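You operate a simulated robot arm through the tools that you are given. There is no shell and no other tool. Be economical: measure what you need, move in short steps, check, and stop when the job is done.

You are at the controls of a simulated robot arm. One attempt, no reset.

Task
Put things in order on the trolley top. At the end: the white paper ball stands on top of the orange peel; the clear purple rim cup is on the brown crushed carton; the black stopper stands where the yellow curd tub stood; the yellow curd tub stands where the clear purple rim cup stood; whatever was shut is shut again. Leave all else as you found it, and nothing knocked over.
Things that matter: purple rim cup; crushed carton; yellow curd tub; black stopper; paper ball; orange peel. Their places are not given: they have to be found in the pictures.

It is judged by the outcome, as a careful person would: the job done as asked, and still so three seconds after it is handed in. It fails if anything else is knocked over, pushed out of place, dropped, spilled or broken. A push-on lid holds only when it is set on centred and level and pressed home; a screw cap is set on level and turned clockwise until tight.

Robot
A 7-joint arm with a two-finger parallel gripper, fixed in place. Base frame: the origin is at the foot of the arm, x ahead of it, y to its left, z up. Readings come in mm, degrees, newtons and seconds.
With the tool pointing down near the work surface it reaches from about 240 to 680 mm from the base axis. Its first joint turns from -66.0 to 66.0 degrees. Payload 2.4 kg.
The TCP is the grasp point between the finger pads, 30 mm short of the fingertips. In the tool frame z runs along the fingers and y along their closing line. The gripper opens to 94 mm. The fingers are 28 mm wide and 10 mm thick; the gripper's body (50 by 96 mm) begins 55 mm behind the TCP.
Orientation is told as [roll, pitch, yaw] about the base's x, y, z axes, in that order, counted from this pose: with the fingers straight down and closing along the base's y, the tool's x points along the base's -x, its y along +y and its z along -z.

Tools
- The arm moves only by the tool apply_moves. Its argument "increments" is a list of rows, each a list of 3 entries, a list of its own where there are three numbers: the shift along the tool's x, y, z in mm, then the turn, a rotation vector about the tool's x, y, z in degrees, then the closure, from 0 (fully open) to 1 (shut). In form: [[[dx, dy, dz], [rx, ry, rz], gripper], ...]. A call has 1 to 12 rows; each row shifts and turns the commanded pose from where the row before left it, along the tool's axes as they then stand. A row lasts 0.2 s, in which the tool goes at most 50 mm and 8.6 degrees; a call with a longer step from one row to the next is refused whole, and so is a gripper value outside its range. Where a pose cannot be reached the arm comes as near as it can. A force on the tool above 40 N (or 10 N above the force at the start of the call, whichever is more), or a blocked arm, ends the call early, and 0.2 s more pass. The fingers move at their own pace (about 153 mm/s each) and stop on an object; they squeeze with about 36 N. The grip force told is the motor's: it shows also when the fingers shut on nothing. Time passes only in rows, and 0.2 s behind the last, so rows that do not move let the fingers close. The reply holds the time, the measured pose of the TCP, the force on the tool along the base axes, the opening and the grip force, in the units named above and with some noise.
- Cameras (640 x 400 px; columns grow to the right, rows downward): "scene" is fixed at [48.2, 508.4, 1420.7]; the picture's right is [-0.40, -0.92, 0.00], its down [-0.72, 0.31, -0.62] and it looks along [0.57, -0.25, -0.78] (base axes); focal length 332 px, centre (320, 200). "wrist" rides on the gripper at [-37, 0, -58] in the tool frame; the picture's right is [0.00, -1.00, 0.00], its down [0.97, 0.00, -0.24] and it looks along [0.24, 0.00, 0.97] (tool axes); focal length 218 px, centre (320, 200).
- capture(camera): a new picture of that camera. No time passes.
- point_at(camera, pixels): for up to 12 pixels [column, row] of the newest picture of that camera ("zoom" is the newest enlarged one), the place [x, y, z] in the base frame of the surface seen there, good to about 2 mm. No time passes.
- enlarge(camera, box): a new picture of the part [left, top, right, bottom] of that camera's present view, enlarged. No time passes.
- sign_off(): hands the job in; it is judged then, once.

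Keep the steps short. Do not move on a guess: measure, check each grasp and each placing, and mend mistakes. In all there are 80 turns and 34 pictures (those below and enlarged ones count). Leave the gripper open and the arm clear of the work at the hand-in unless told otherwise, and finish with a single line.

The tools are called after ">>>" as a command line: name --argument value ..., lists and objects as JSON in quotes. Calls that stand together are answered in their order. apply_moves: Moves the arm, as the interface text tells. Its arguments: {"type":"object","properties":{"increments":{"type":"array","items":{"type":"array"}}},"required":["increments"]} The other tools are called the same way: capture (camera) takes a picture; point_at (camera, pixels) gives the place of the surface under pixels of a picture; enlarge (camera, box) takes an enlarged picture of a part of a camera's view; sign_off () hands the job in.

At the start:

```text
time: 0.0
position: [246.8, 311.8, 1155.2]
ee_rot: [0.0, 0.0, 0.0]
wrist_force: [-0.4, 0.1, 0.5]
opening: 94.3
finger_force: 0.1
```

scene: 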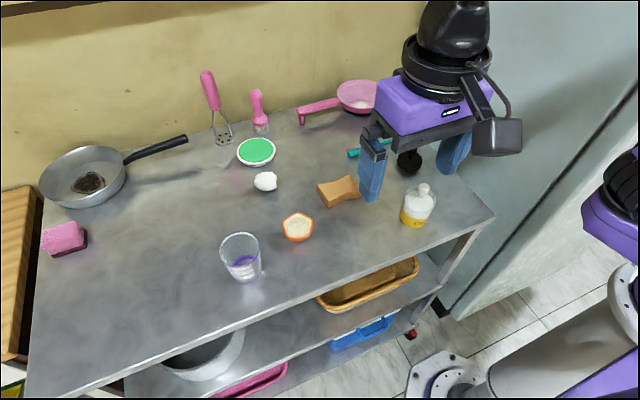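
wrist: 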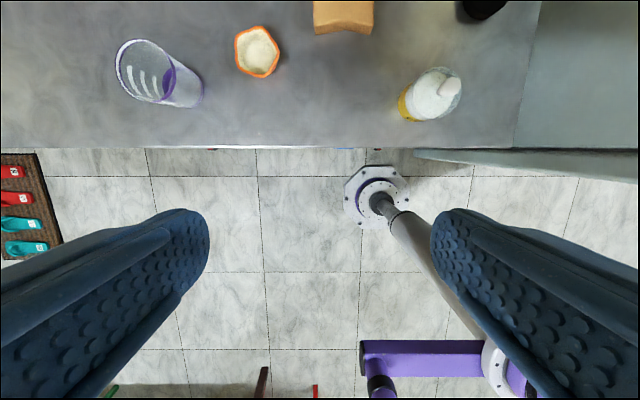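

I'll look closer at the middle of the trolley top, where the things named seem to lie.

>>> enlarge --camera "scene" --box '[200, 120, 360, 290]'

>>> enlarge --camera "scene" --box '[310, 80, 470, 240]'

```text
2.35 times, centred on (280, 205) of scene
```

zoom: 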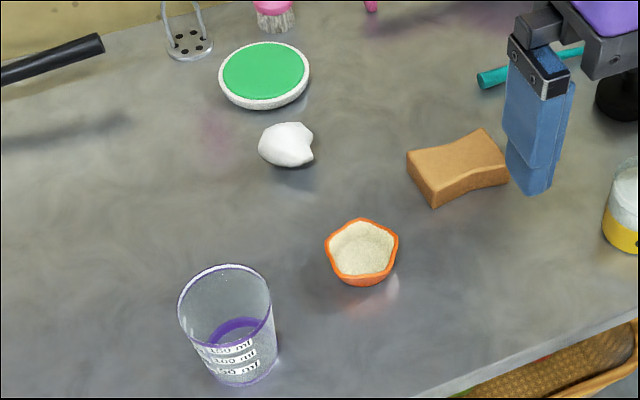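

```text
2.50 times, centred on (390, 160) of scene
```

zoom: 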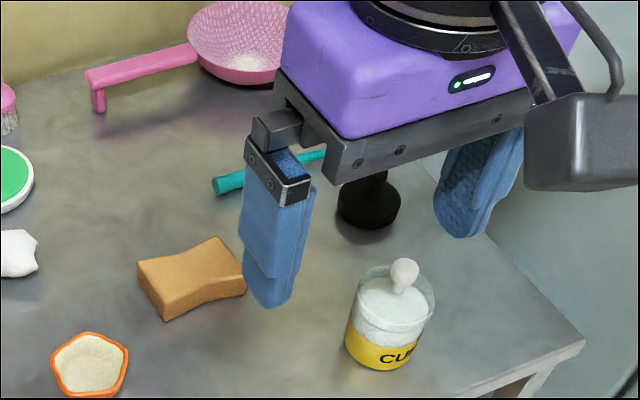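

Found: cup (241,257), orange peel (298,227), paper ball (265,182), carton (338,191), CURD tub (418,205) with a white knob, stopper (408,160). Measuring points on them.

>>> point_at --camera "scene" --pixels '[[297, 225], [298, 239], [265, 181], [264, 189], [340, 188], [323, 188], [357, 193], [352, 179], [333, 205], [421, 193], [424, 186], [412, 225]]'

>>> point_at --camera "scene" --pixels '[[240, 232], [222, 250], [258, 245], [246, 281], [240, 260], [409, 158], [409, 170], [402, 160], [222, 300], [300, 280], [403, 215], [433, 200]]'

>>> enlarge --camera "wrist" --box '[80, 0, 280, 125]'

>>> enlarge --camera "wrist" --box '[340, 0, 540, 125]'

```text
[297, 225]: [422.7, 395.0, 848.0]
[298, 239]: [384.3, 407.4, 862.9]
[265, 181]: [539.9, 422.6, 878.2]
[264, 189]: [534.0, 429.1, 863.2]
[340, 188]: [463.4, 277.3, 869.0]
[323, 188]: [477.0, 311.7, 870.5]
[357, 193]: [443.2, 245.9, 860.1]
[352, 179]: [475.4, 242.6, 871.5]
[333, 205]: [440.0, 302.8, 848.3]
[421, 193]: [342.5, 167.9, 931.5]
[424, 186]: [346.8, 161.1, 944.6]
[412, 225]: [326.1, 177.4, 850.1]
```

```text
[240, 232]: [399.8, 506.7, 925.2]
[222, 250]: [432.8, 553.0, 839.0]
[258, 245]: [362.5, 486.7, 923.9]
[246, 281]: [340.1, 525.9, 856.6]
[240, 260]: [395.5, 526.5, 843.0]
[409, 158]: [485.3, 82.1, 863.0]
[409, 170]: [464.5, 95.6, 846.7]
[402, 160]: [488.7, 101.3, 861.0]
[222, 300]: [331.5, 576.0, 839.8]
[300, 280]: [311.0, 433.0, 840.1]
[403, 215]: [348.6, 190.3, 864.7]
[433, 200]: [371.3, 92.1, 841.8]
```

```text
3.20 times, centred on (180, 62) of wrist
```

zoom: 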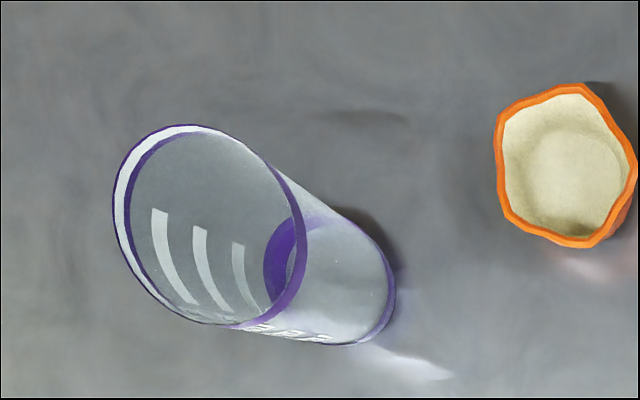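

```text
3.20 times, centred on (440, 62) of wrist
```

zoom: 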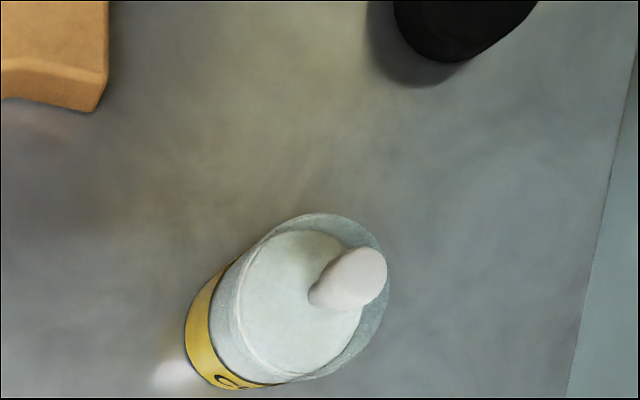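

The cup's rim is at z≈925, with its centre near (375,517) by my calculation. It looks empty. I'll move above it at z≈1050 and look down with the wrist camera.

>>> apply_moves --increments '[[[-21.4, 34.2, 17.5], [0, 0, 0], 0], [[-21.4, 34.2, 17.5], [0, 0, 0], 0], [[-21.4, 34.2, 17.5], [0, 0, 0], 0], [[-21.4, 34.2, 17.5], [0, 0, 0], 0], [[-21.4, 34.2, 17.5], [0, 0, 0], 0], [[-21.4, 34.2, 17.5], [0, 0, 0], 0], [[0, 0, 0], [0, 0, 0], 0], [[0, 0, 0], [0, 0, 0], 0]]'

>>> capture --camera "wrist"

>>> capture --camera "scene"

```text
time: 1.8
position: [375.4, 517.0, 1047.4]
ee_rot: [0.0, 0.0, 0.0]
wrist_force: [0.8, -0.4, 0.6]
opening: 94.0
finger_force: 0.1
```

```text
27 pictures are left
```

wrist: 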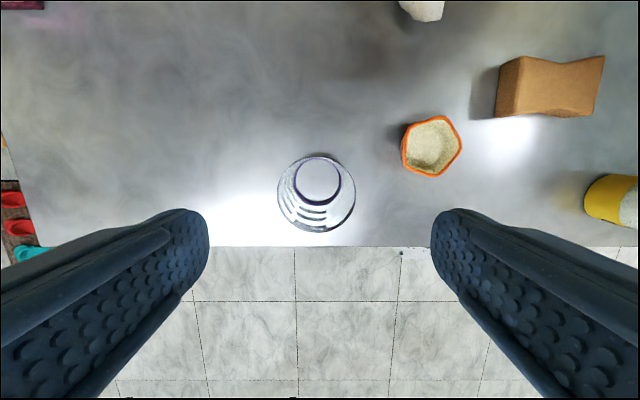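

```text
26 pictures are left
```

scene: 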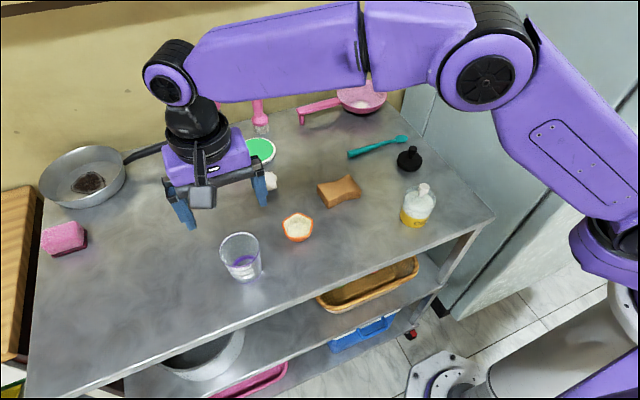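

The wrist view puts the cup rim at (316,195), width about 66 mm, centre ≈(372.5,518.5). Next I'll measure the carton's top and the peel outline while the view is clear.

>>> point_at --camera "scene" --pixels '[[319, 185], [349, 177], [359, 190], [328, 198], [339, 187], [334, 182], [343, 194], [285, 222], [297, 214], [311, 221], [307, 237], [288, 237]]'

>>> point_at --camera "wrist" --pixels '[[500, 62], [598, 60], [588, 105], [500, 105], [545, 85], [434, 120], [404, 145], [460, 148], [430, 172], [430, 145], [281, 190], [352, 190]]'

>>> enlarge --camera "scene" --box '[340, 130, 460, 240]'

```text
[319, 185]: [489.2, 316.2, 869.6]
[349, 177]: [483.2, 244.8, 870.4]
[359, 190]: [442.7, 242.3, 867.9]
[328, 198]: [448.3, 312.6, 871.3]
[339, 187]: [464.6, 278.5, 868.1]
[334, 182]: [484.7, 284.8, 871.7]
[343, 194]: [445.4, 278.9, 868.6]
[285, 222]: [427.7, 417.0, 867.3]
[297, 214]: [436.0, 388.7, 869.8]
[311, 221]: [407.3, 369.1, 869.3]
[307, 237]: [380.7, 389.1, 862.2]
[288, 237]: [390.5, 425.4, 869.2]
```

```text
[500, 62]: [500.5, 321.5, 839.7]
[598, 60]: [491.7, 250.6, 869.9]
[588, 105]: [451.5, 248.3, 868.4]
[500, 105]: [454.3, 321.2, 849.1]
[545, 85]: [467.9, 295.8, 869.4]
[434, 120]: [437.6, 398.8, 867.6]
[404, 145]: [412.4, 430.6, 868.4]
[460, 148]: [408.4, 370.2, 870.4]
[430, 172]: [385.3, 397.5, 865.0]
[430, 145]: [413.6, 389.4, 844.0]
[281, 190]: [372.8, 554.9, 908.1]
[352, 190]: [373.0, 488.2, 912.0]
```

```text
3.64 times, centred on (400, 185) of scene
```

zoom: 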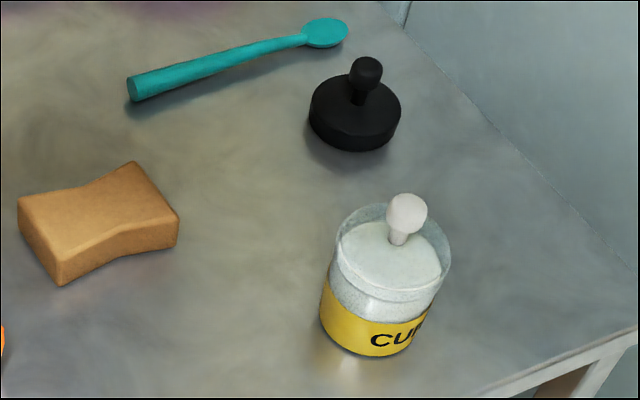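

Carton top: z≈870, centre ≈(466,279). The peel is a bowl with its rim at z≈869 and centre ≈(409,399). Now I'll lower over the cup to TCP z≈885 with the gripper open.

>>> apply_moves --increments '[[[2.9, 1.5, 20], [0, 0, 0], 0], [[0, 0, 30], [0, 0, 0], 0], [[0, 0, 30], [0, 0, 0], 0], [[0, 0, 30], [0, 0, 0], 0], [[0, 0, 30], [0, 0, 0], 0], [[0, 0, 22], [0, 0, 0], 0], [[0, 0, 0], [0, 0, 0], 0], [[0, 0, 0], [0, 0, 0], 0]]'

>>> capture --camera "wrist"

```text
time: 3.6
position: [373.3, 519.0, 888.0]
ee_rot: [-0.1, -0.1, 0.0]
wrist_force: [0.8, 0.3, 0.4]
opening: 94.1
finger_force: 0.1
```

```text
24 pictures are left
```

wrist: 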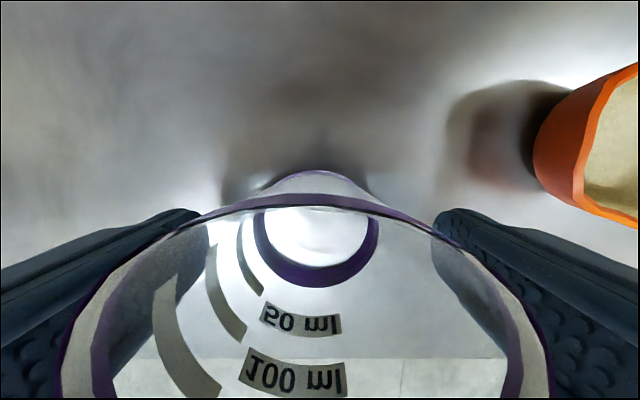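

Both fingers straddle the cup, and it sits about 1.5 mm further in +y. I'll correct that and close.

>>> apply_moves --increments '[[[0, 1.7, 0], [0, 0, 0], 0], [[0, 0, 0], [0, 0, 0], 0.2], [[0, 0, 0], [0, 0, 0], 0.3], [[0, 0, 0], [0, 0, 0], 0.4], [[0, 0, 0], [0, 0, 0], 0.5], [[0, 0, 0], [0, 0, 0], 0.5]]'

```text
time: 5.0
position: [373.1, 519.5, 888.0]
ee_rot: [0.0, 0.0, 0.0]
wrist_force: [0.4, 0.1, -1.3]
opening: 64.0
finger_force: 36.1
```

The cup is held (opening 64, 36 N). I'll lift 90 mm and carry it above the carton.

>>> apply_moves --increments '[[[0, 0, -20], [0, 0, 0], 0.5], [[0, 0, -35], [0, 0, 0], 0.5], [[0, 0, -35], [0, 0, 0], 0.5], [[-10.3, -26.7, 0], [0, 0, 0], 0.5], [[-10.3, -26.7, 0], [0, 0, 0], 0.5], [[-10.3, -26.7, 0], [0, 0, 0], 0.5], [[-10.3, -26.7, 0], [0, 0, 0], 0.5], [[-10.3, -26.7, 0], [0, 0, 0], 0.5], [[-10.3, -26.7, 0], [0, 0, 0], 0.5], [[-10.3, -26.7, 0], [0, 0, 0], 0.5], [[-10.3, -26.7, 0], [0, 0, 0], 0.5], [[-10.3, -26.7, 0], [0, 0, 0], 0.5]]'

>>> capture --camera "wrist"

>>> capture --camera "scene"

```text
time: 7.6
position: [466.3, 278.7, 976.4]
ee_rot: [0.1, 0.0, -0.1]
wrist_force: [0.4, 0.3, -0.1]
opening: 64.1
finger_force: 35.7
```

```text
23 pictures are left
```

wrist: 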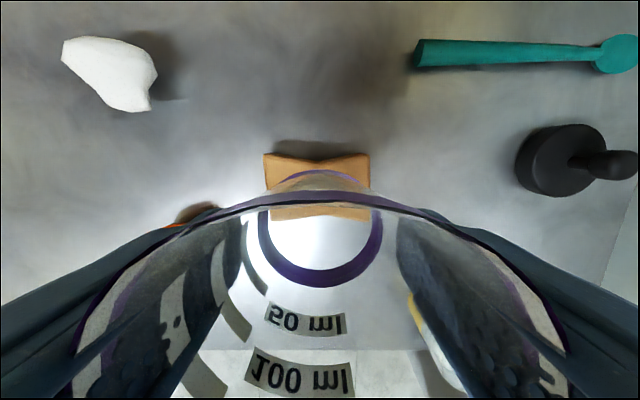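

```text
22 pictures are left
```

scene: 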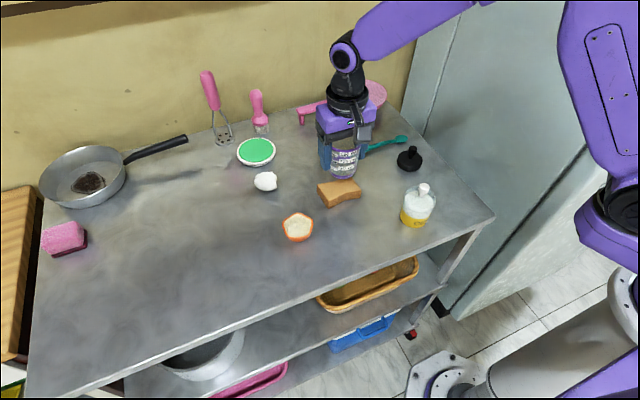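

The carton centre refines to ≈(470,280). I'll shift by (+3.5,+1.3) and lower: the cup bottom should touch near TCP z≈918, so I go to 921 first.

>>> apply_moves --increments '[[[-3.5, 1.3, 15], [0, 0, 0], 0.5], [[0, 0, 20], [0, 0, 0], 0.5], [[0, 0, 15], [0, 0, 0], 0.5], [[0, 0, 5], [0, 0, 0], 0.5], [[0, 0, 0], [0, 0, 0], 0.5], [[0, 0, 0], [0, 0, 0], 0.5]]'

>>> enlarge --camera "scene" --box '[290, 130, 410, 230]'

```text
time: 9.0
position: [468.8, 280.3, 922.3]
ee_rot: [0.0, 0.0, -0.1]
wrist_force: [-0.3, -0.1, -0.2]
opening: 64.3
finger_force: 35.9
```

```text
4.00 times, centred on (350, 180) of scene
```

zoom: 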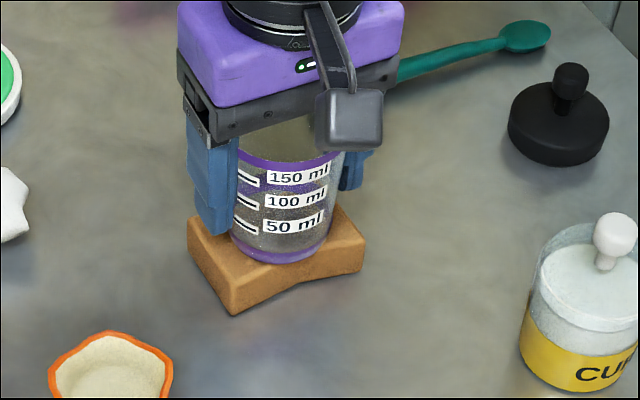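

The cup hangs just over the carton, nicely centred. I'll lower in small steps and watch for contact.

>>> apply_moves --increments '[[[0, 0, 1], [0, 0, 0], 0.5], [[0, 0, 1], [0, 0, 0], 0.5], [[0, 0, 1], [0, 0, 0], 0.5], [[0, 0, 0], [0, 0, 0], 0.5]]'

```text
time: 10.0
position: [468.5, 281.1, 919.4]
ee_rot: [0.0, 0.0, 0.0]
wrist_force: [0.6, 0.1, -0.3]
opening: 64.3
finger_force: 36.2
```

>>> apply_moves --increments '[[[0, 0, 0.7], [0, 0, 0], 0.5], [[0, 0, 0.7], [0, 0, 0], 0.5], [[0, 0, 0.6], [0, 0, 0], 0.5], [[0, 0, 0], [0, 0, 0], 0.5]]'

```text
time: 11.0
position: [468.4, 280.7, 918.3]
ee_rot: [0.0, 0.0, 0.0]
wrist_force: [1.1, 0.9, 2.3]
opening: 64.2
finger_force: 35.7
```

Upward force of 2.3 N shows contact. One more small step, then I'll open gently.

>>> apply_moves --increments '[[[0, 0, 0.5], [0, 0, 0], 0.5], [[0, 0, 0], [0, 0, 0], 0.5], [[0, 0, 0], [0, 0, 0], 0.3], [[0, 0, 0], [0, 0, 0], 0.2], [[0, 0, 0], [0, 0, 0], 0.05], [[0, 0, 0], [0, 0, 0], 0.05]]'

```text
time: 12.4
position: [470.0, 280.6, 916.7]
ee_rot: [0.0, 0.0, 0.1]
wrist_force: [0.6, 0.3, -0.4]
opening: 89.6
finger_force: 0.1
```

Released. I'll rise straight up, then move over the tub near (345,170) to measure it.

>>> apply_moves --increments '[[[0, 0, -15], [0, 0, 0], 0.05], [[0, 0, -30], [0, 0, 0], 0.05], [[0, 0, -40], [0, 0, 0], 0], [[0, 0, -45], [0, 0, 0], 0], [[30, -28, -10], [0, 0, 0], 0], [[30, -28, 0], [0, 0, 0], 0], [[30, -28, 0], [0, 0, 0], 0], [[30, -25, 0], [0, 0, 0], 0], [[0, 0, 0], [0, 0, 0], 0], [[0, 0, 0], [0, 0, 0], 0]]'

>>> capture --camera "wrist"

>>> capture --camera "scene"

```text
time: 14.6
position: [348.7, 169.6, 1057.8]
ee_rot: [0.0, 0.0, 0.0]
wrist_force: [-0.1, -0.4, -0.6]
opening: 94.2
finger_force: 0.0
```

```text
20 pictures are left
```

wrist: 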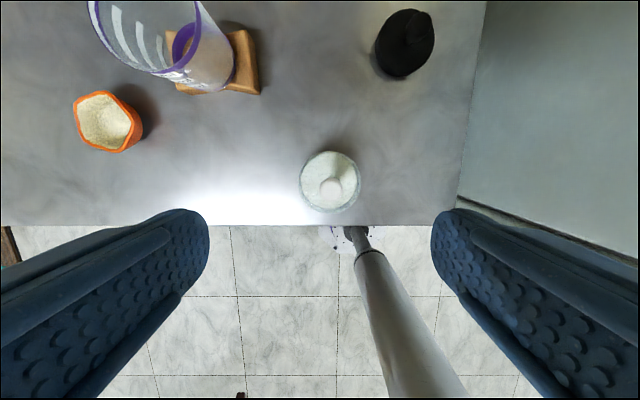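

```text
19 pictures are left
```

scene: 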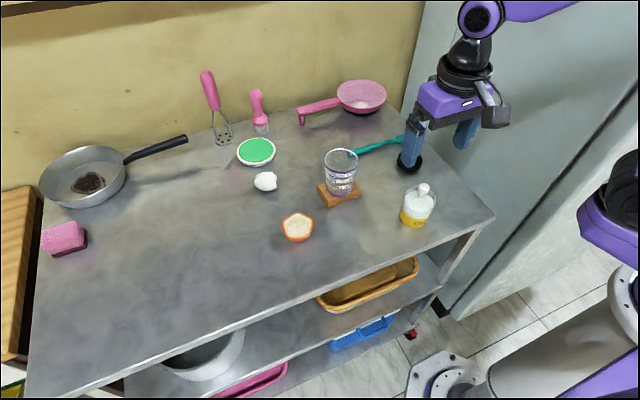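

The cup stands on the carton. The tub appears at wrist (330,181). Measuring it, and the stopper at (404,44).

>>> point_at --camera "wrist" --pixels '[[330, 184], [331, 188], [315, 180], [345, 178], [330, 165], [330, 203], [301, 183], [360, 183], [330, 210], [400, 12], [405, 35], [400, 75]]'

>>> enlarge --camera "wrist" --box '[270, 140, 390, 240]'

```text
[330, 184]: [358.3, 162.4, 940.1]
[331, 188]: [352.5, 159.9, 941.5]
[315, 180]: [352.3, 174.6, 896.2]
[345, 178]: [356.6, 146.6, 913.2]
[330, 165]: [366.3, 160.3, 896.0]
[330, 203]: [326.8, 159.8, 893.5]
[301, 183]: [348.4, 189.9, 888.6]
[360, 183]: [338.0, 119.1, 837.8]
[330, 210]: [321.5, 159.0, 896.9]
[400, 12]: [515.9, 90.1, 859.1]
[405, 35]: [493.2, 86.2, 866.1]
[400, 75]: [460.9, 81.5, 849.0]
```

```text
4.00 times, centred on (330, 190) of wrist
```

zoom: 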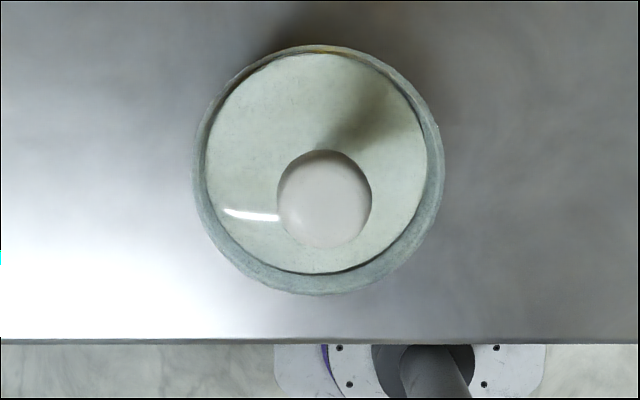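

The tub is shut by a white disc with a knob. Its centre is ≈(351,160), rim z≈897, knob top ≈945, diameter ≈64. The gripper body starts 55 mm above the TCP, so I'll stop at TCP z≈895.

>>> apply_moves --increments '[[[-2.3, -9.6, 10], [0, 0, 0], 0], [[0, 0, 35], [0, 0, 0], 0], [[0, 0, 35], [0, 0, 0], 0], [[0, 0, 35], [0, 0, 0], 0], [[0, 0, 25], [0, 0, 0], 0], [[0, 0, 20], [0, 0, 0], 0], [[0, 0, 0], [0, 0, 0], 0], [[0, 0, 0], [0, 0, 0], 0]]'

>>> capture --camera "wrist"

```text
time: 16.4
position: [352.2, 159.6, 897.0]
ee_rot: [0.0, 0.0, -0.1]
wrist_force: [-0.6, 0.2, 0.1]
opening: 94.0
finger_force: 0.0
```

```text
17 pictures are left
```

wrist: 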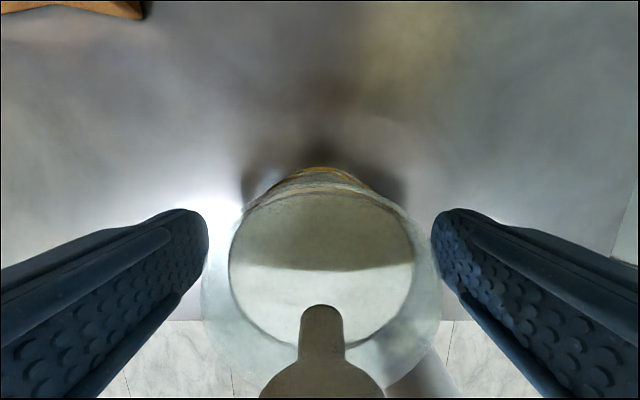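

The tub is centred between the fingers (rim columns 200–440), and the knob clears. Closing.

>>> apply_moves --increments '[[[0, 0, 1], [0, 0, 0], 0.15], [[0, 0, 0], [0, 0, 0], 0.25], [[0, 0, 0], [0, 0, 0], 0.35], [[0, 0, 0], [0, 0, 0], 0.5], [[0, 0, 0], [0, 0, 0], 0.5]]'

```text
time: 17.6
position: [351.5, 160.3, 896.7]
ee_rot: [0.0, 0.1, 0.0]
wrist_force: [0.4, 0.0, -0.3]
opening: 61.7
finger_force: 36.4
```

Held (opening 61.7, 36 N). I'll lift 90 mm and carry it to the cup's old place, passing x≈350–373, clear of the cup now at x≥437.

>>> apply_moves --increments '[[[0, 0, -20], [0, 0, 0], 0.5], [[0, 0, -35], [0, 0, 0], 0.5], [[0, 0, -35], [0, 0, 0], 0.5], [[0, 40, 0], [0, 0, 0], 0.5], [[0, 40, 0], [0, 0, 0], 0.5], [[0, 40, 0], [0, 0, 0], 0.5], [[0, 40, 0], [0, 0, 0], 0.5], [[-4, 40, 0], [0, 0, 0], 0.5], [[-5, 40, 0], [0, 0, 0], 0.5], [[-5, 40, 0], [0, 0, 0], 0.5], [[-5, 40, 0], [0, 0, 0], 0.5], [[-2.3, 40, 0], [0, 0, 0], 0.5]]'

>>> capture --camera "scene"

```text
time: 20.2
position: [373.8, 522.6, 984.0]
ee_rot: [-0.1, 0.1, 0.0]
wrist_force: [0.0, -0.9, -0.8]
opening: 61.2
finger_force: 36.3
```

```text
16 pictures are left
```

scene: 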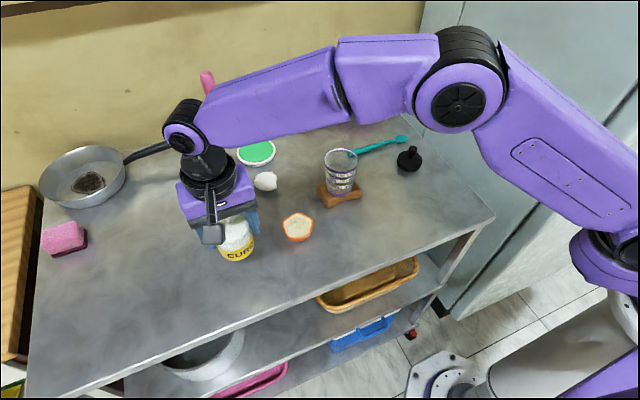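

It hangs over the old cup spot. I'll trim y by −1.5 and lower to about 3 mm above the surface.

>>> apply_moves --increments '[[[0.4, -1.5, 20], [0, 0, 0], 0.5], [[0, 0, 30], [0, 0, 0], 0.5], [[0, 0, 25], [0, 0, 0], 0.5], [[0, 0, 8], [0, 0, 0], 0.5], [[0, 0, 3], [0, 0, 0], 0.5], [[0, 0, 0], [0, 0, 0], 0.5], [[0, 0, 0], [0, 0, 0], 0.5]]'

```text
time: 21.8
position: [371.3, 520.3, 900.2]
ee_rot: [-0.1, 0.0, 0.0]
wrist_force: [1.1, -0.3, -1.8]
opening: 61.3
finger_force: 36.4
```

Now at 900.2, and the grasp height was 896.7. I'll lower in 1 mm steps.

>>> apply_moves --increments '[[[-0.8, 0, 1], [0, 0, 0], 0.5], [[0, 0, 1], [0, 0, 0], 0.5], [[0, 0, 0.7], [0, 0, 0], 0.5], [[0, 0, 0], [0, 0, 0], 0.5]]'

```text
time: 22.8
position: [373.5, 520.7, 896.9]
ee_rot: [0.0, 0.0, 0.0]
wrist_force: [-1.6, -0.6, -1.5]
opening: 60.9
finger_force: 36.1
```

>>> apply_moves --increments '[[[0, 0, 0.5], [0, 0, 0], 0.5], [[0, 0, 0.5], [0, 0, 0], 0.5], [[0, 0, 0], [0, 0, 0], 0.5]]'

```text
time: 23.6
position: [372.6, 520.7, 897.0]
ee_rot: [0.1, 0.0, 0.1]
wrist_force: [0.0, 1.3, -0.8]
opening: 61.0
finger_force: 36.5
```

>>> apply_moves --increments '[[[0, 0, 0.6], [0, 0, 0], 0.5], [[0, 0, 0.6], [0, 0, 0], 0.5], [[0, 0, 0], [0, 0, 0], 0.5]]'

>>> enlarge --camera "scene" --box '[180, 190, 300, 290]'

```text
time: 24.4
position: [374.2, 521.1, 895.8]
ee_rot: [0.0, -0.1, 0.0]
wrist_force: [-1.0, 0.5, 1.5]
opening: 61.1
finger_force: 35.9
```

```text
4.00 times, centred on (240, 240) of scene
```

zoom: 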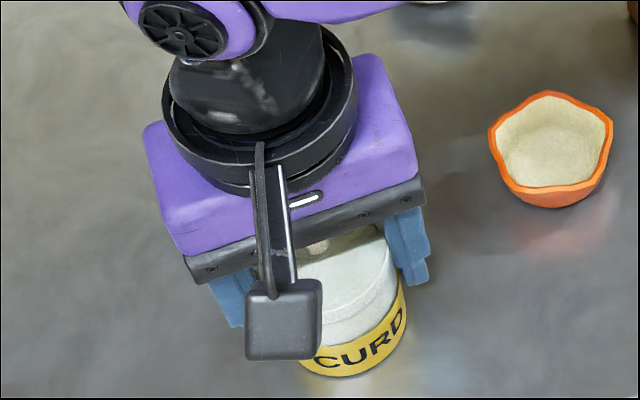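

Almost down (1.5 N). One more small step to confirm.

>>> apply_moves --increments '[[[0, 0, 0.5], [0, 0, 0], 0.5], [[0, 0, 0], [0, 0, 0], 0.5]]'

```text
time: 25.0
position: [372.4, 521.5, 894.7]
ee_rot: [0.1, 0.0, -0.1]
wrist_force: [-2.1, 1.2, 5.4]
opening: 61.1
finger_force: 35.5
```

Contact (5.4 N). Opening, then rising straight up, well above the knob.

>>> apply_moves --increments '[[[0, 0, 0], [0, 0, 0], 0.3], [[0, 0, 0], [0, 0, 0], 0.15], [[0, 0, 0], [0, 0, 0], 0.0], [[0, 0, 0], [0, 0, 0], 0], [[0, 0, -20], [0, 0, 0], 0], [[0, 0, -40], [0, 0, 0], 0], [[0, 0, -40], [0, 0, 0], 0], [[0, 0, -40], [0, 0, 0], 0], [[0, 0, 0], [0, 0, 0], 0]]'

>>> capture --camera "wrist"

```text
time: 27.0
position: [370.6, 519.6, 1036.7]
ee_rot: [0.0, -0.1, 0.0]
wrist_force: [0.2, 0.0, -0.4]
opening: 93.8
finger_force: 0.0
```

```text
14 pictures are left
```

wrist: 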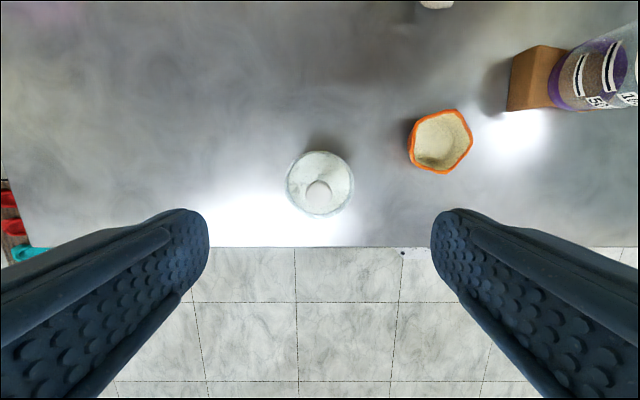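

The tub stands with its lid seated. Now I'll go to the stopper near (487,87), staying at z≈1037. Fingertips at 1006 clear the cup's top at 955.

>>> apply_moves --increments '[[[-10.5, -39, 0], [0, 0, 0], 0], [[-10.5, -39, 0], [0, 0, 0], 0], [[-10.5, -39, 0], [0, 0, 0], 0], [[-10.5, -39, 0], [0, 0, 0], 0], [[-10.5, -39, 0], [0, 0, 0], 0], [[-10.5, -39, 0], [0, 0, 0], 0], [[-10.5, -39, 0], [0, 0, 0], 0], [[-10.5, -39, 0], [0, 0, 0], 0], [[-10.5, -39, 0], [0, 0, 0], 0], [[-10.5, -39, 0], [0, 0, 0], 0], [[-10.5, -42, 0], [0, 0, 0], 0], [[0, 0, 0], [0, 0, 0], 0]]'

>>> capture --camera "wrist"

```text
time: 29.6
position: [487.3, 88.9, 1034.9]
ee_rot: [0.1, 0.0, 0.0]
wrist_force: [0.3, 0.0, 0.6]
opening: 94.0
finger_force: 0.1
```

```text
13 pictures are left
```

wrist: 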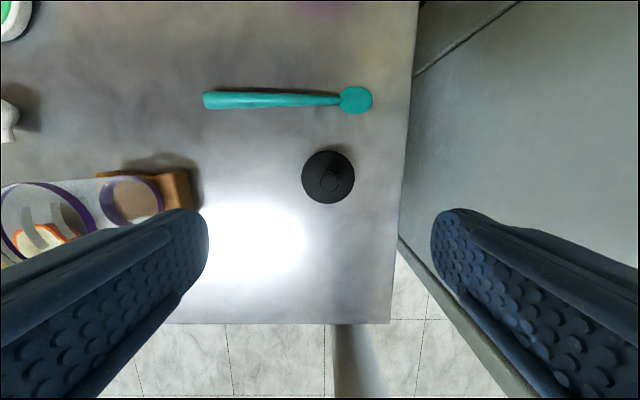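

The stopper shows at (328,177) with its knob at (337,180). Measuring it and the side panel.

>>> point_at --camera "wrist" --pixels '[[337, 180], [333, 172], [312, 177], [347, 165], [328, 156], [328, 199], [304, 177], [352, 177], [405, 170], [430, 170], [460, 120], [388, 200]]'

>>> enlarge --camera "wrist" --box '[280, 130, 400, 230]'

```text
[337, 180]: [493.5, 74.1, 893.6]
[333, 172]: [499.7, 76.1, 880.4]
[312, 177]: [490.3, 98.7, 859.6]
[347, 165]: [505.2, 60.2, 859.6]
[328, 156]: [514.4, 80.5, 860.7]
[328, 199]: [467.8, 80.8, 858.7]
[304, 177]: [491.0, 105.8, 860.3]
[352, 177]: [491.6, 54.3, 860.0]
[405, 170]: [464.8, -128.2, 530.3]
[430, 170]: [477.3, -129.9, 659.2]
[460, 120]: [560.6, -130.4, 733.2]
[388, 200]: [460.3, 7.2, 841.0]
```

```text
4.00 times, centred on (340, 180) of wrist
```

zoom: 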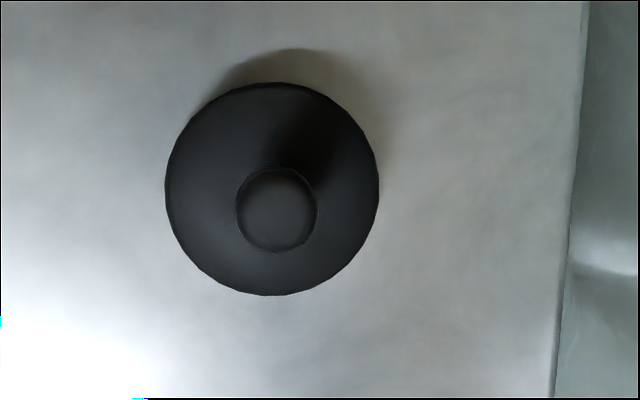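

Stopper centre is (491.5,80): disc top at z 860, diameter ≈54, knob top at 894. I'll grasp the disc with TCP z≈874 (tips at 844). The side panel is far away at y≈−130.

>>> apply_moves --increments '[[[-4.2, -8.9, 10], [0, 0, 0], 0], [[0, 0, 35], [0, 0, 0], 0], [[0, 0, 35], [0, 0, 0], 0], [[0, 0, 35], [0, 0, 0], 0], [[0, 0, 30], [0, 0, 0], 0], [[0, 0, 13], [0, 0, 0], 0], [[0, 0, 0], [0, 0, 0], 0], [[0, 0, 0], [0, 0, 0], 0]]'

```text
time: 31.4
position: [492.0, 79.5, 876.8]
ee_rot: [0.0, 0.0, 0.0]
wrist_force: [0.4, 0.3, 0.7]
opening: 94.0
finger_force: 0.0
```

In place at 876.8. I'll lower 2.5 mm more and close.

>>> apply_moves --increments '[[[0, 0.3, 2.5], [0, 0, 0], 0.1], [[0, 0, 0], [0, 0, 0], 0.25], [[0, 0, 0], [0, 0, 0], 0.35], [[0, 0, 0], [0, 0, 0], 0.45], [[0, 0, 0], [0, 0, 0], 0.6], [[0, 0, 0], [0, 0, 0], 0.6]]'

```text
time: 32.8
position: [489.9, 80.4, 874.1]
ee_rot: [0.0, -0.1, 0.0]
wrist_force: [0.7, -0.5, -0.3]
opening: 56.7
finger_force: 35.5
```

Held (56.7 mm, 35.5 N). I'll lift 60 mm and carry it to the tub's old place (351,160).

>>> apply_moves --increments '[[[0, 0, -20], [0, 0, 0], 0.6], [[0, 0, -40], [0, 0, 0], 0.6], [[28, 16, 0], [0, 0, 0], 0.6], [[28, 16, 0], [0, 0, 0], 0.6], [[28, 16, 0], [0, 0, 0], 0.6], [[28, 16, 0], [0, 0, 0], 0.6], [[28, 16, 0], [0, 0, 0], 0.6], [[0, 0, 0], [0, 0, 0], 0.6], [[0, 0, 25], [0, 0, 0], 0.6], [[0, 0, 25], [0, 0, 0], 0.6], [[0, 0, 5], [0, 0, 0], 0.6], [[0, 0, 0], [0, 0, 0], 0.6]]'

```text
time: 35.4
position: [350.9, 159.8, 878.8]
ee_rot: [0.0, 0.0, -0.2]
wrist_force: [0.2, 0.3, -0.6]
opening: 56.6
finger_force: 35.6
```

Over the spot with about 5 mm to go. I'll lower in small steps.

>>> apply_moves --increments '[[[0, 0, 1.5], [0, 0, 0], 0.6], [[0, 0, 1.5], [0, 0, 0], 0.6], [[0, 0, 1], [0, 0, 0], 0.6], [[0, 0, 0], [0, 0, 0], 0.6]]'

```text
time: 36.4
position: [353.0, 159.2, 875.5]
ee_rot: [0.0, 0.0, 0.0]
wrist_force: [0.5, -0.3, -0.1]
opening: 56.8
finger_force: 35.7
```

>>> apply_moves --increments '[[[0, 0, 0.7], [0, 0, 0], 0.6], [[0, 0, 0.7], [0, 0, 0], 0.6], [[0, 0, 0], [0, 0, 0], 0.6]]'

```text
time: 37.2
position: [352.5, 159.9, 874.3]
ee_rot: [0.0, 0.0, -0.1]
wrist_force: [-1.2, -0.4, -0.5]
opening: 56.7
finger_force: 35.3
```

>>> apply_moves --increments '[[[0, 0, 0.6], [0, 0, 0], 0.6], [[0, 0, 0.5], [0, 0, 0], 0.6], [[0, 0, 0], [0, 0, 0], 0.6]]'

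```text
time: 38.1
position: [353.0, 160.2, 873.8]
ee_rot: [0.1, 0.0, 0.0]
wrist_force: [-2.0, -0.9, 12.7]
opening: 56.8
finger_force: 36.4
stopped in row 3: the force on the tool passed its limit (the readings are from after the stop); the commanded pose is now the measured one
```

Firm contact at 12.7 N: the stopper is down. Opening, rising, and looking.

>>> apply_moves --increments '[[[0, 0, -0.3], [0, 0, 0], 0.45], [[0, 0, 0], [0, 0, 0], 0.2], [[0, 0, 0], [0, 0, 0], 0.0], [[0, 0, 0], [0, 0, 0], 0], [[0, 0, -20], [0, 0, 0], 0], [[0, 0, -40], [0, 0, 0], 0], [[0, 0, -45], [0, 0, 0], 0], [[0, 0, -45], [0, 0, 0], 0], [[0, 0, 0], [0, 0, 0], 0]]'

>>> capture --camera "wrist"

>>> capture --camera "scene"

```text
time: 40.1
position: [352.4, 159.9, 1025.3]
ee_rot: [0.1, -0.1, 0.0]
wrist_force: [-0.3, -1.1, -0.8]
opening: 94.0
finger_force: 0.1
```

```text
11 pictures are left
```

wrist: 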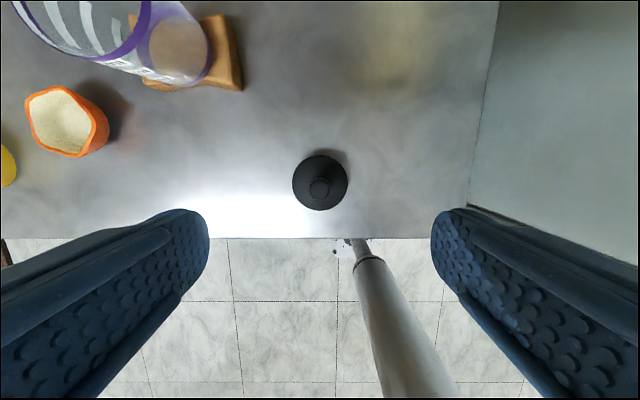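

```text
10 pictures are left
```

scene: 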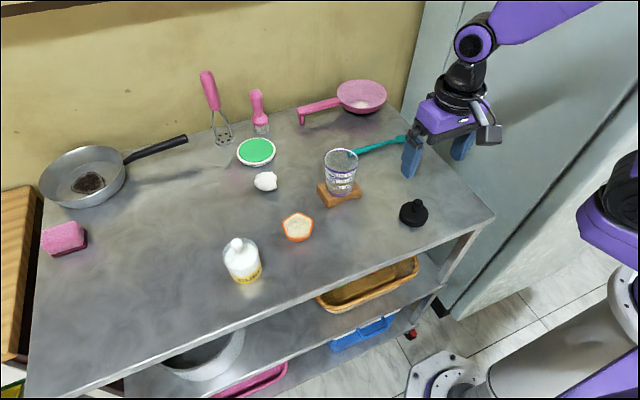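

The stopper stands in place and the tub and cup are fine. Next is the paper ball near (537,424). I'll go above it at the same height.

>>> apply_moves --increments '[[[-22.5, 33, 0], [0, 0, 0], 0], [[-22.5, 33, 0], [0, 0, 0], 0], [[-22.5, 33, 0], [0, 0, 0], 0], [[-22.5, 33, 0], [0, 0, 0], 0], [[-22.5, 33, 0], [0, 0, 0], 0], [[-22.5, 33, 0], [0, 0, 0], 0], [[-22.5, 33, 0], [0, 0, 0], 0], [[-22.5, 33, 0], [0, 0, 0], 0], [[0, 0, 30], [0, 0, 0], 0], [[0, 0, 20], [0, 0, 0], 0], [[0, 0, 0], [0, 0, 0], 0], [[0, 0, 0], [0, 0, 0], 0]]'

>>> capture --camera "wrist"

```text
time: 42.7
position: [533.5, 422.1, 975.7]
ee_rot: [0.1, 0.0, 0.0]
wrist_force: [-1.0, 0.4, 0.5]
opening: 94.0
finger_force: 0.0
```

```text
9 pictures are left
```

wrist: 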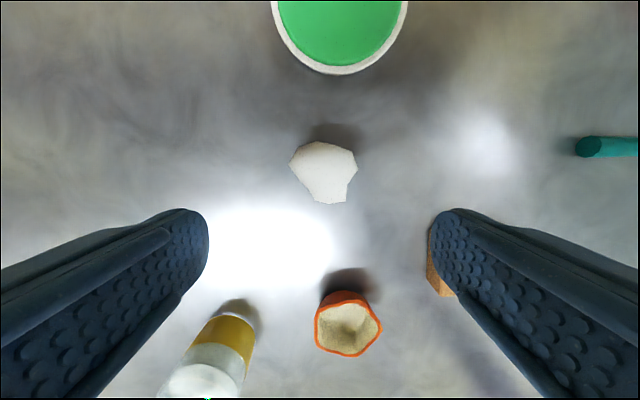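

The ball is at (323,172). Measuring its surface and the peel's.

>>> point_at --camera "wrist" --pixels '[[323, 172], [293, 166], [353, 162], [323, 146], [332, 200], [310, 155], [340, 180], [305, 175], [318, 315], [380, 325], [345, 302], [348, 330]]'

>>> enlarge --camera "wrist" --box '[260, 130, 380, 210]'

```text
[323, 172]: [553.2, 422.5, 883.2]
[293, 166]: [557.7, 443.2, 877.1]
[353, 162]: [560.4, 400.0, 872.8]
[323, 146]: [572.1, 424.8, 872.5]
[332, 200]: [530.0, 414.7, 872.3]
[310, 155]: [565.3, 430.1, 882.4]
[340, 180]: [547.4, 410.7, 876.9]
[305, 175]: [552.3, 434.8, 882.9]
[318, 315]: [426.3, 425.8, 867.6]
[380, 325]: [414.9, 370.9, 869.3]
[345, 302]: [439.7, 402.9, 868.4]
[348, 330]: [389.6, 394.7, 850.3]
```

```text
5.00 times, centred on (320, 170) of wrist
```

zoom: 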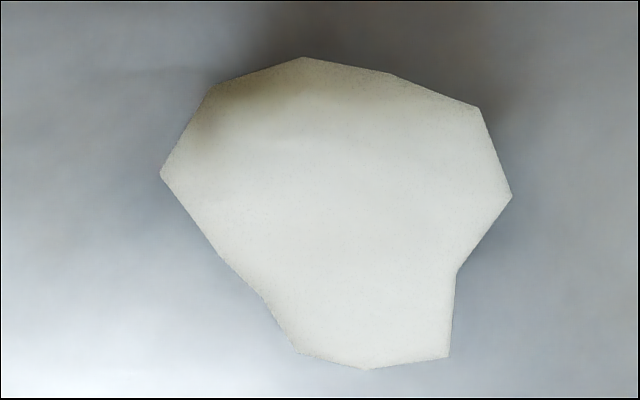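

The ball spans x 528–576, y 398–445, top z≈884. Two nearly parallel faces (upper-left and lower-right) suit a closing line turned about 27°. I'll hold it high (TCP z≈894) so the fingertips stay above the peel's rim on placing. Moving above it, turning, and lowering.

>>> apply_moves --increments '[[[-22.5, 0, 0], [0, 0, 0], 0], [[0, 0, 0], [0, 0, 8.5], 0], [[0, 0, 0], [0, 0, 8.5], 0], [[0, 0, 0], [0, 0, 8.5], 0], [[0, 0, 20], [0, 0, 0], 0], [[0, 0, 25], [0, 0, 0], 0], [[0, 0, 22], [0, 0, 0], 0], [[0, 0, 14], [0, 0, 0], 0], [[0, 0, 0], [0, 0, 0], 0], [[0, 0, 0], [0, 0, 0], 0]]'

>>> capture --camera "wrist"

```text
time: 44.9
position: [550.2, 417.7, 892.2]
ee_rot: [0.2, -0.1, -25.6]
wrist_force: [0.2, 0.5, 0.3]
opening: 94.2
finger_force: 0.1
out of reach, approached as far as the arm can: row 1
```

```text
7 pictures are left
```

wrist: 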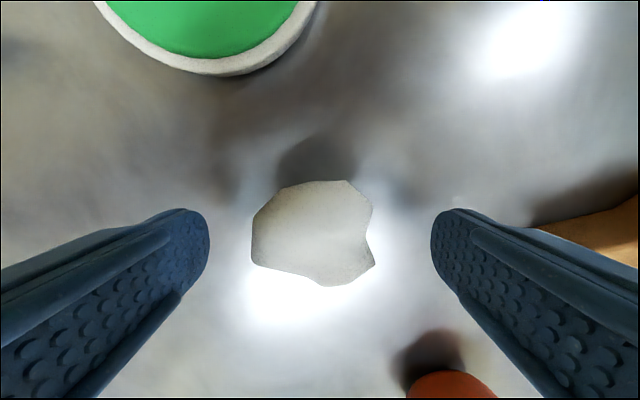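

The turned view is good. The left face (col 252) is flat and the right side offers two contact points (rows 207 and 265) within the pad width. I'll shift 2.5 mm toward the ball's centre and close slowly.

>>> apply_moves --increments '[[[0, 2.5, 0], [0, 0, 0], 0.1], [[0, 0, 0], [0, 0, 0], 0.25], [[0, 0, 0], [0, 0, 0], 0.35], [[0, 0, 0], [0, 0, 0], 0.45], [[0, 0, 0], [0, 0, 0], 0.55], [[0, 0, 0], [0, 0, 0], 0.65], [[0, 0, 0], [0, 0, 0], 0.65]]'

>>> capture --camera "wrist"

```text
time: 46.5
position: [550.7, 422.6, 892.6]
ee_rot: [0.1, -0.1, -25.6]
wrist_force: [0.4, 0.4, 0.0]
opening: 44.0
finger_force: 36.0
```

```text
6 pictures are left
```

wrist: 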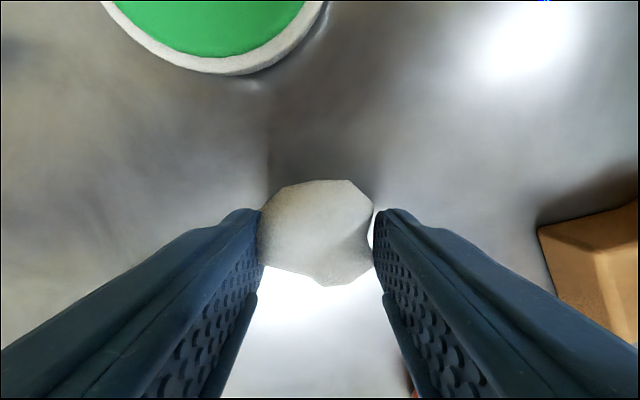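

Firmly held (44 mm, 36 N). The ball's centre is about (5,−1) from the TCP and the peel centre ≈(410,400), so the TCP goes to (405,401). I'll lift 55 mm and carry.

>>> apply_moves --increments '[[[0, 0, -15], [0, 0, 0], 0.65], [[0, 0, -20], [0, 0, 0], 0.65], [[0, 0, -20], [0, 0, 0], 0.65], [[24.4, -16.5, 0], [0, 0, 0], 0.65], [[24.4, -16.5, 0], [0, 0, 0], 0.65], [[24.4, -16.5, 0], [0, 0, 0], 0.65], [[24.4, -16.5, 0], [0, 0, 0], 0.65], [[24.4, -16.5, 0], [0, 0, 0], 0.65], [[0, 0, 0], [0, 0, 0], 0.65], [[0, 0, 0], [0, 0, 0], 0.65]]'

>>> capture --camera "wrist"

```text
time: 48.7
position: [405.1, 401.2, 947.5]
ee_rot: [0.2, -0.1, -25.5]
wrist_force: [0.4, 0.0, -0.5]
opening: 43.7
finger_force: 35.4
```

```text
5 pictures are left
```

wrist: 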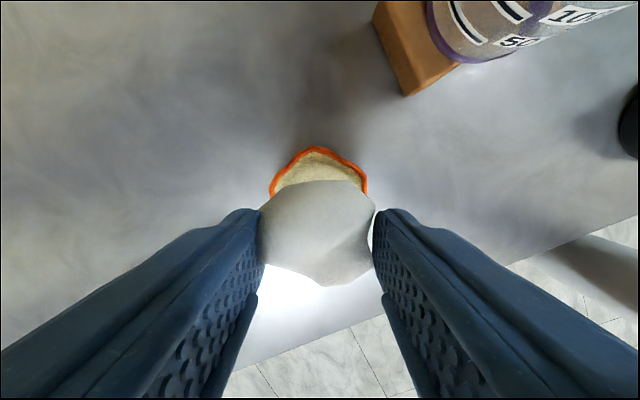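

Laterally aligned (peel 269–368, ball 258–375), and the far-rim geometry agrees too. I'll lower quickly to the rim height, then in 2 mm steps until contact.

>>> apply_moves --increments '[[[0, 0, 12], [0, 0, 0], 0.65], [[0, 0, 12], [0, 0, 0], 0.65], [[0, 0, 0], [0, 0, 0], 0.65], [[0, 0, 2], [0, 0, 0], 0.65], [[0, 0, 2], [0, 0, 0], 0.65], [[0, 0, 2], [0, 0, 0], 0.65], [[0, 0, 2], [0, 0, 0], 0.65], [[0, 0, 2], [0, 0, 0], 0.65], [[0, 0, 0], [0, 0, 0], 0.65]]'

```text
time: 50.7
position: [406.9, 400.5, 914.6]
ee_rot: [0.4, -0.3, -25.6]
wrist_force: [0.6, 0.0, 28.6]
opening: 43.8
finger_force: 36.8
```

Contact: 28.6 N up at TCP z≈914, so the ball seats on the peel's rim. I'll ease up 1 mm and look before releasing.

>>> apply_moves --increments '[[[0, 0, -1], [0, 0, 0], 0.65], [[0, 0, 0], [0, 0, 0], 0.65]]'

>>> enlarge --camera "scene" --box '[240, 170, 360, 260]'

```text
time: 51.3
position: [405.8, 400.9, 913.3]
ee_rot: [0.1, -0.1, -25.5]
wrist_force: [2.2, 3.1, 18.8]
opening: 44.3
finger_force: 36.1
```

```text
4.44 times, centred on (300, 215) of scene
```

zoom: 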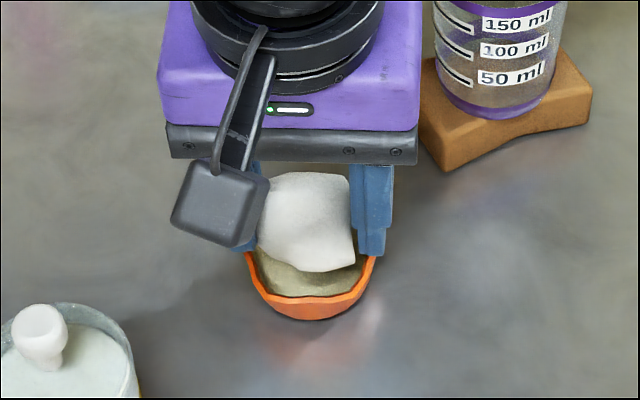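

The ball seems to sit toward the far side of the bowl. Measuring the ball's edges and the bowl.

>>> point_at --camera "zoom" --pixels '[[332, 266], [300, 262], [270, 240], [350, 262], [305, 220], [310, 185], [345, 200], [310, 292], [310, 282], [368, 265], [252, 262], [320, 240]]'

```text
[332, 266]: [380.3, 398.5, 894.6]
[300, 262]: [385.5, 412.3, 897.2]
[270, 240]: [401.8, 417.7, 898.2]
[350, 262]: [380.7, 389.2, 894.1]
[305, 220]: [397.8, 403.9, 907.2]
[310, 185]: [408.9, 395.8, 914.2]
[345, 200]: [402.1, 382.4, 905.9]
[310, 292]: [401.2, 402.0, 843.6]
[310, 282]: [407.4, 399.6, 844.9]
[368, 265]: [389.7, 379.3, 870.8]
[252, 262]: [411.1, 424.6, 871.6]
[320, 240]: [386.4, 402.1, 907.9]
```

The ball spans about x 383–431, y 377–424, centred over the peel (410,400). It rests on the bowl's walls with the tips (z≈884) clear of the rim (870). I'll ease off another 1.5 mm to remove the preload.

>>> apply_moves --increments '[[[0, 0, -0.8], [0, 0, 0], 0.65], [[0, 0, -0.7], [0, 0, 0], 0.65], [[0, 0, 0], [0, 0, 0], 0.65]]'

```text
time: 52.1
position: [405.9, 400.0, 914.8]
ee_rot: [-0.1, -0.1, -25.6]
wrist_force: [0.3, 0.1, 0.9]
opening: 44.1
finger_force: 36.3
```

Load is 0.9 N, just touching. I'll go down 0.4 mm and open gradually.

>>> apply_moves --increments '[[[0, 0, 0.4], [0, 0, 0], 0.65], [[0, 0, 0], [0, 0, 0], 0.5], [[0, 0, 0], [0, 0, 0], 0.45], [[0, 0, 0], [0, 0, 0], 0.35], [[0, 0, 0], [0, 0, 0], 0.2], [[0, 0, 0], [0, 0, 0], 0.0], [[0, 0, 0], [0, 0, 0], 0.0]]'

>>> capture --camera "wrist"

```text
time: 53.7
position: [406.0, 402.4, 915.6]
ee_rot: [0.2, -0.1, -25.5]
wrist_force: [-0.2, -0.5, 0.0]
opening: 93.7
finger_force: 0.0
```

```text
3 pictures are left
```

wrist: 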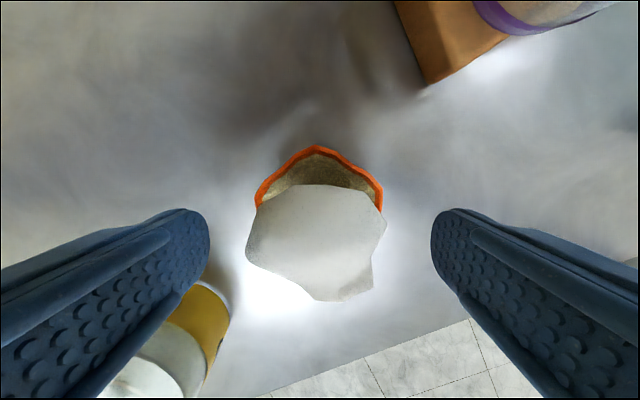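

The ball stays on the peel. I'll rise straight up and wait a little to see that it stays.

>>> apply_moves --increments '[[[0, 0, -15], [0, 0, 0], 0], [[0, 0, -30], [0, 0, 0], 0], [[0, 0, -40], [0, 0, 0], 0], [[0, 0, -40], [0, 0, 0], 0], [[0, 0, -30], [0, 0, 0], 0], [[30, -30, 0], [0, 0, 0], 0], [[30, -35, 0], [0, 0, 0], 0], [[20, -35, 0], [0, 0, 0], 0], [[0, -35, 0], [0, 0, 0], 0], [[0, 0, 0], [0, 0, 0], 0], [[0, 0, 0], [0, 0, 0], 0], [[0, 0, 0], [0, 0, 0], 0]]'

>>> capture --camera "scene"

>>> enlarge --camera "scene" --box '[210, 140, 370, 290]'

```text
time: 56.3
position: [273.4, 315.0, 1072.2]
ee_rot: [0.1, -0.1, -25.6]
wrist_force: [0.4, -0.7, -0.1]
opening: 94.0
finger_force: 0.1
```

```text
2 pictures are left
```

scene: 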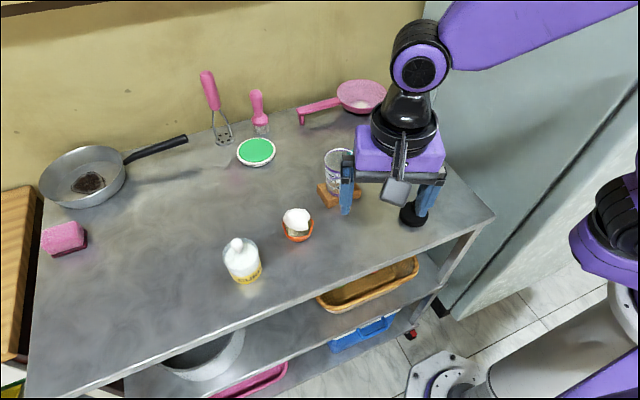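

```text
2.67 times, centred on (290, 215) of scene
```

zoom: 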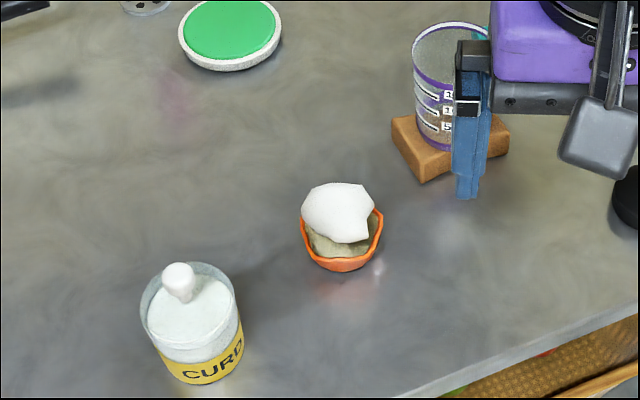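

Everything is in place: ball resting in the peel, cup on the carton, shut tub at the cup's old spot, stopper at the tub's old spot. The gripper is open and clear at z≈1072. Handing in.

>>> sign_off

```text
The job is handed in.
```

The job is handed in: paper ball on the orange peel, purple rim cup on the carton, shut curd tub where the cup stood, black stopper where the tub stood, and nothing knocked over.
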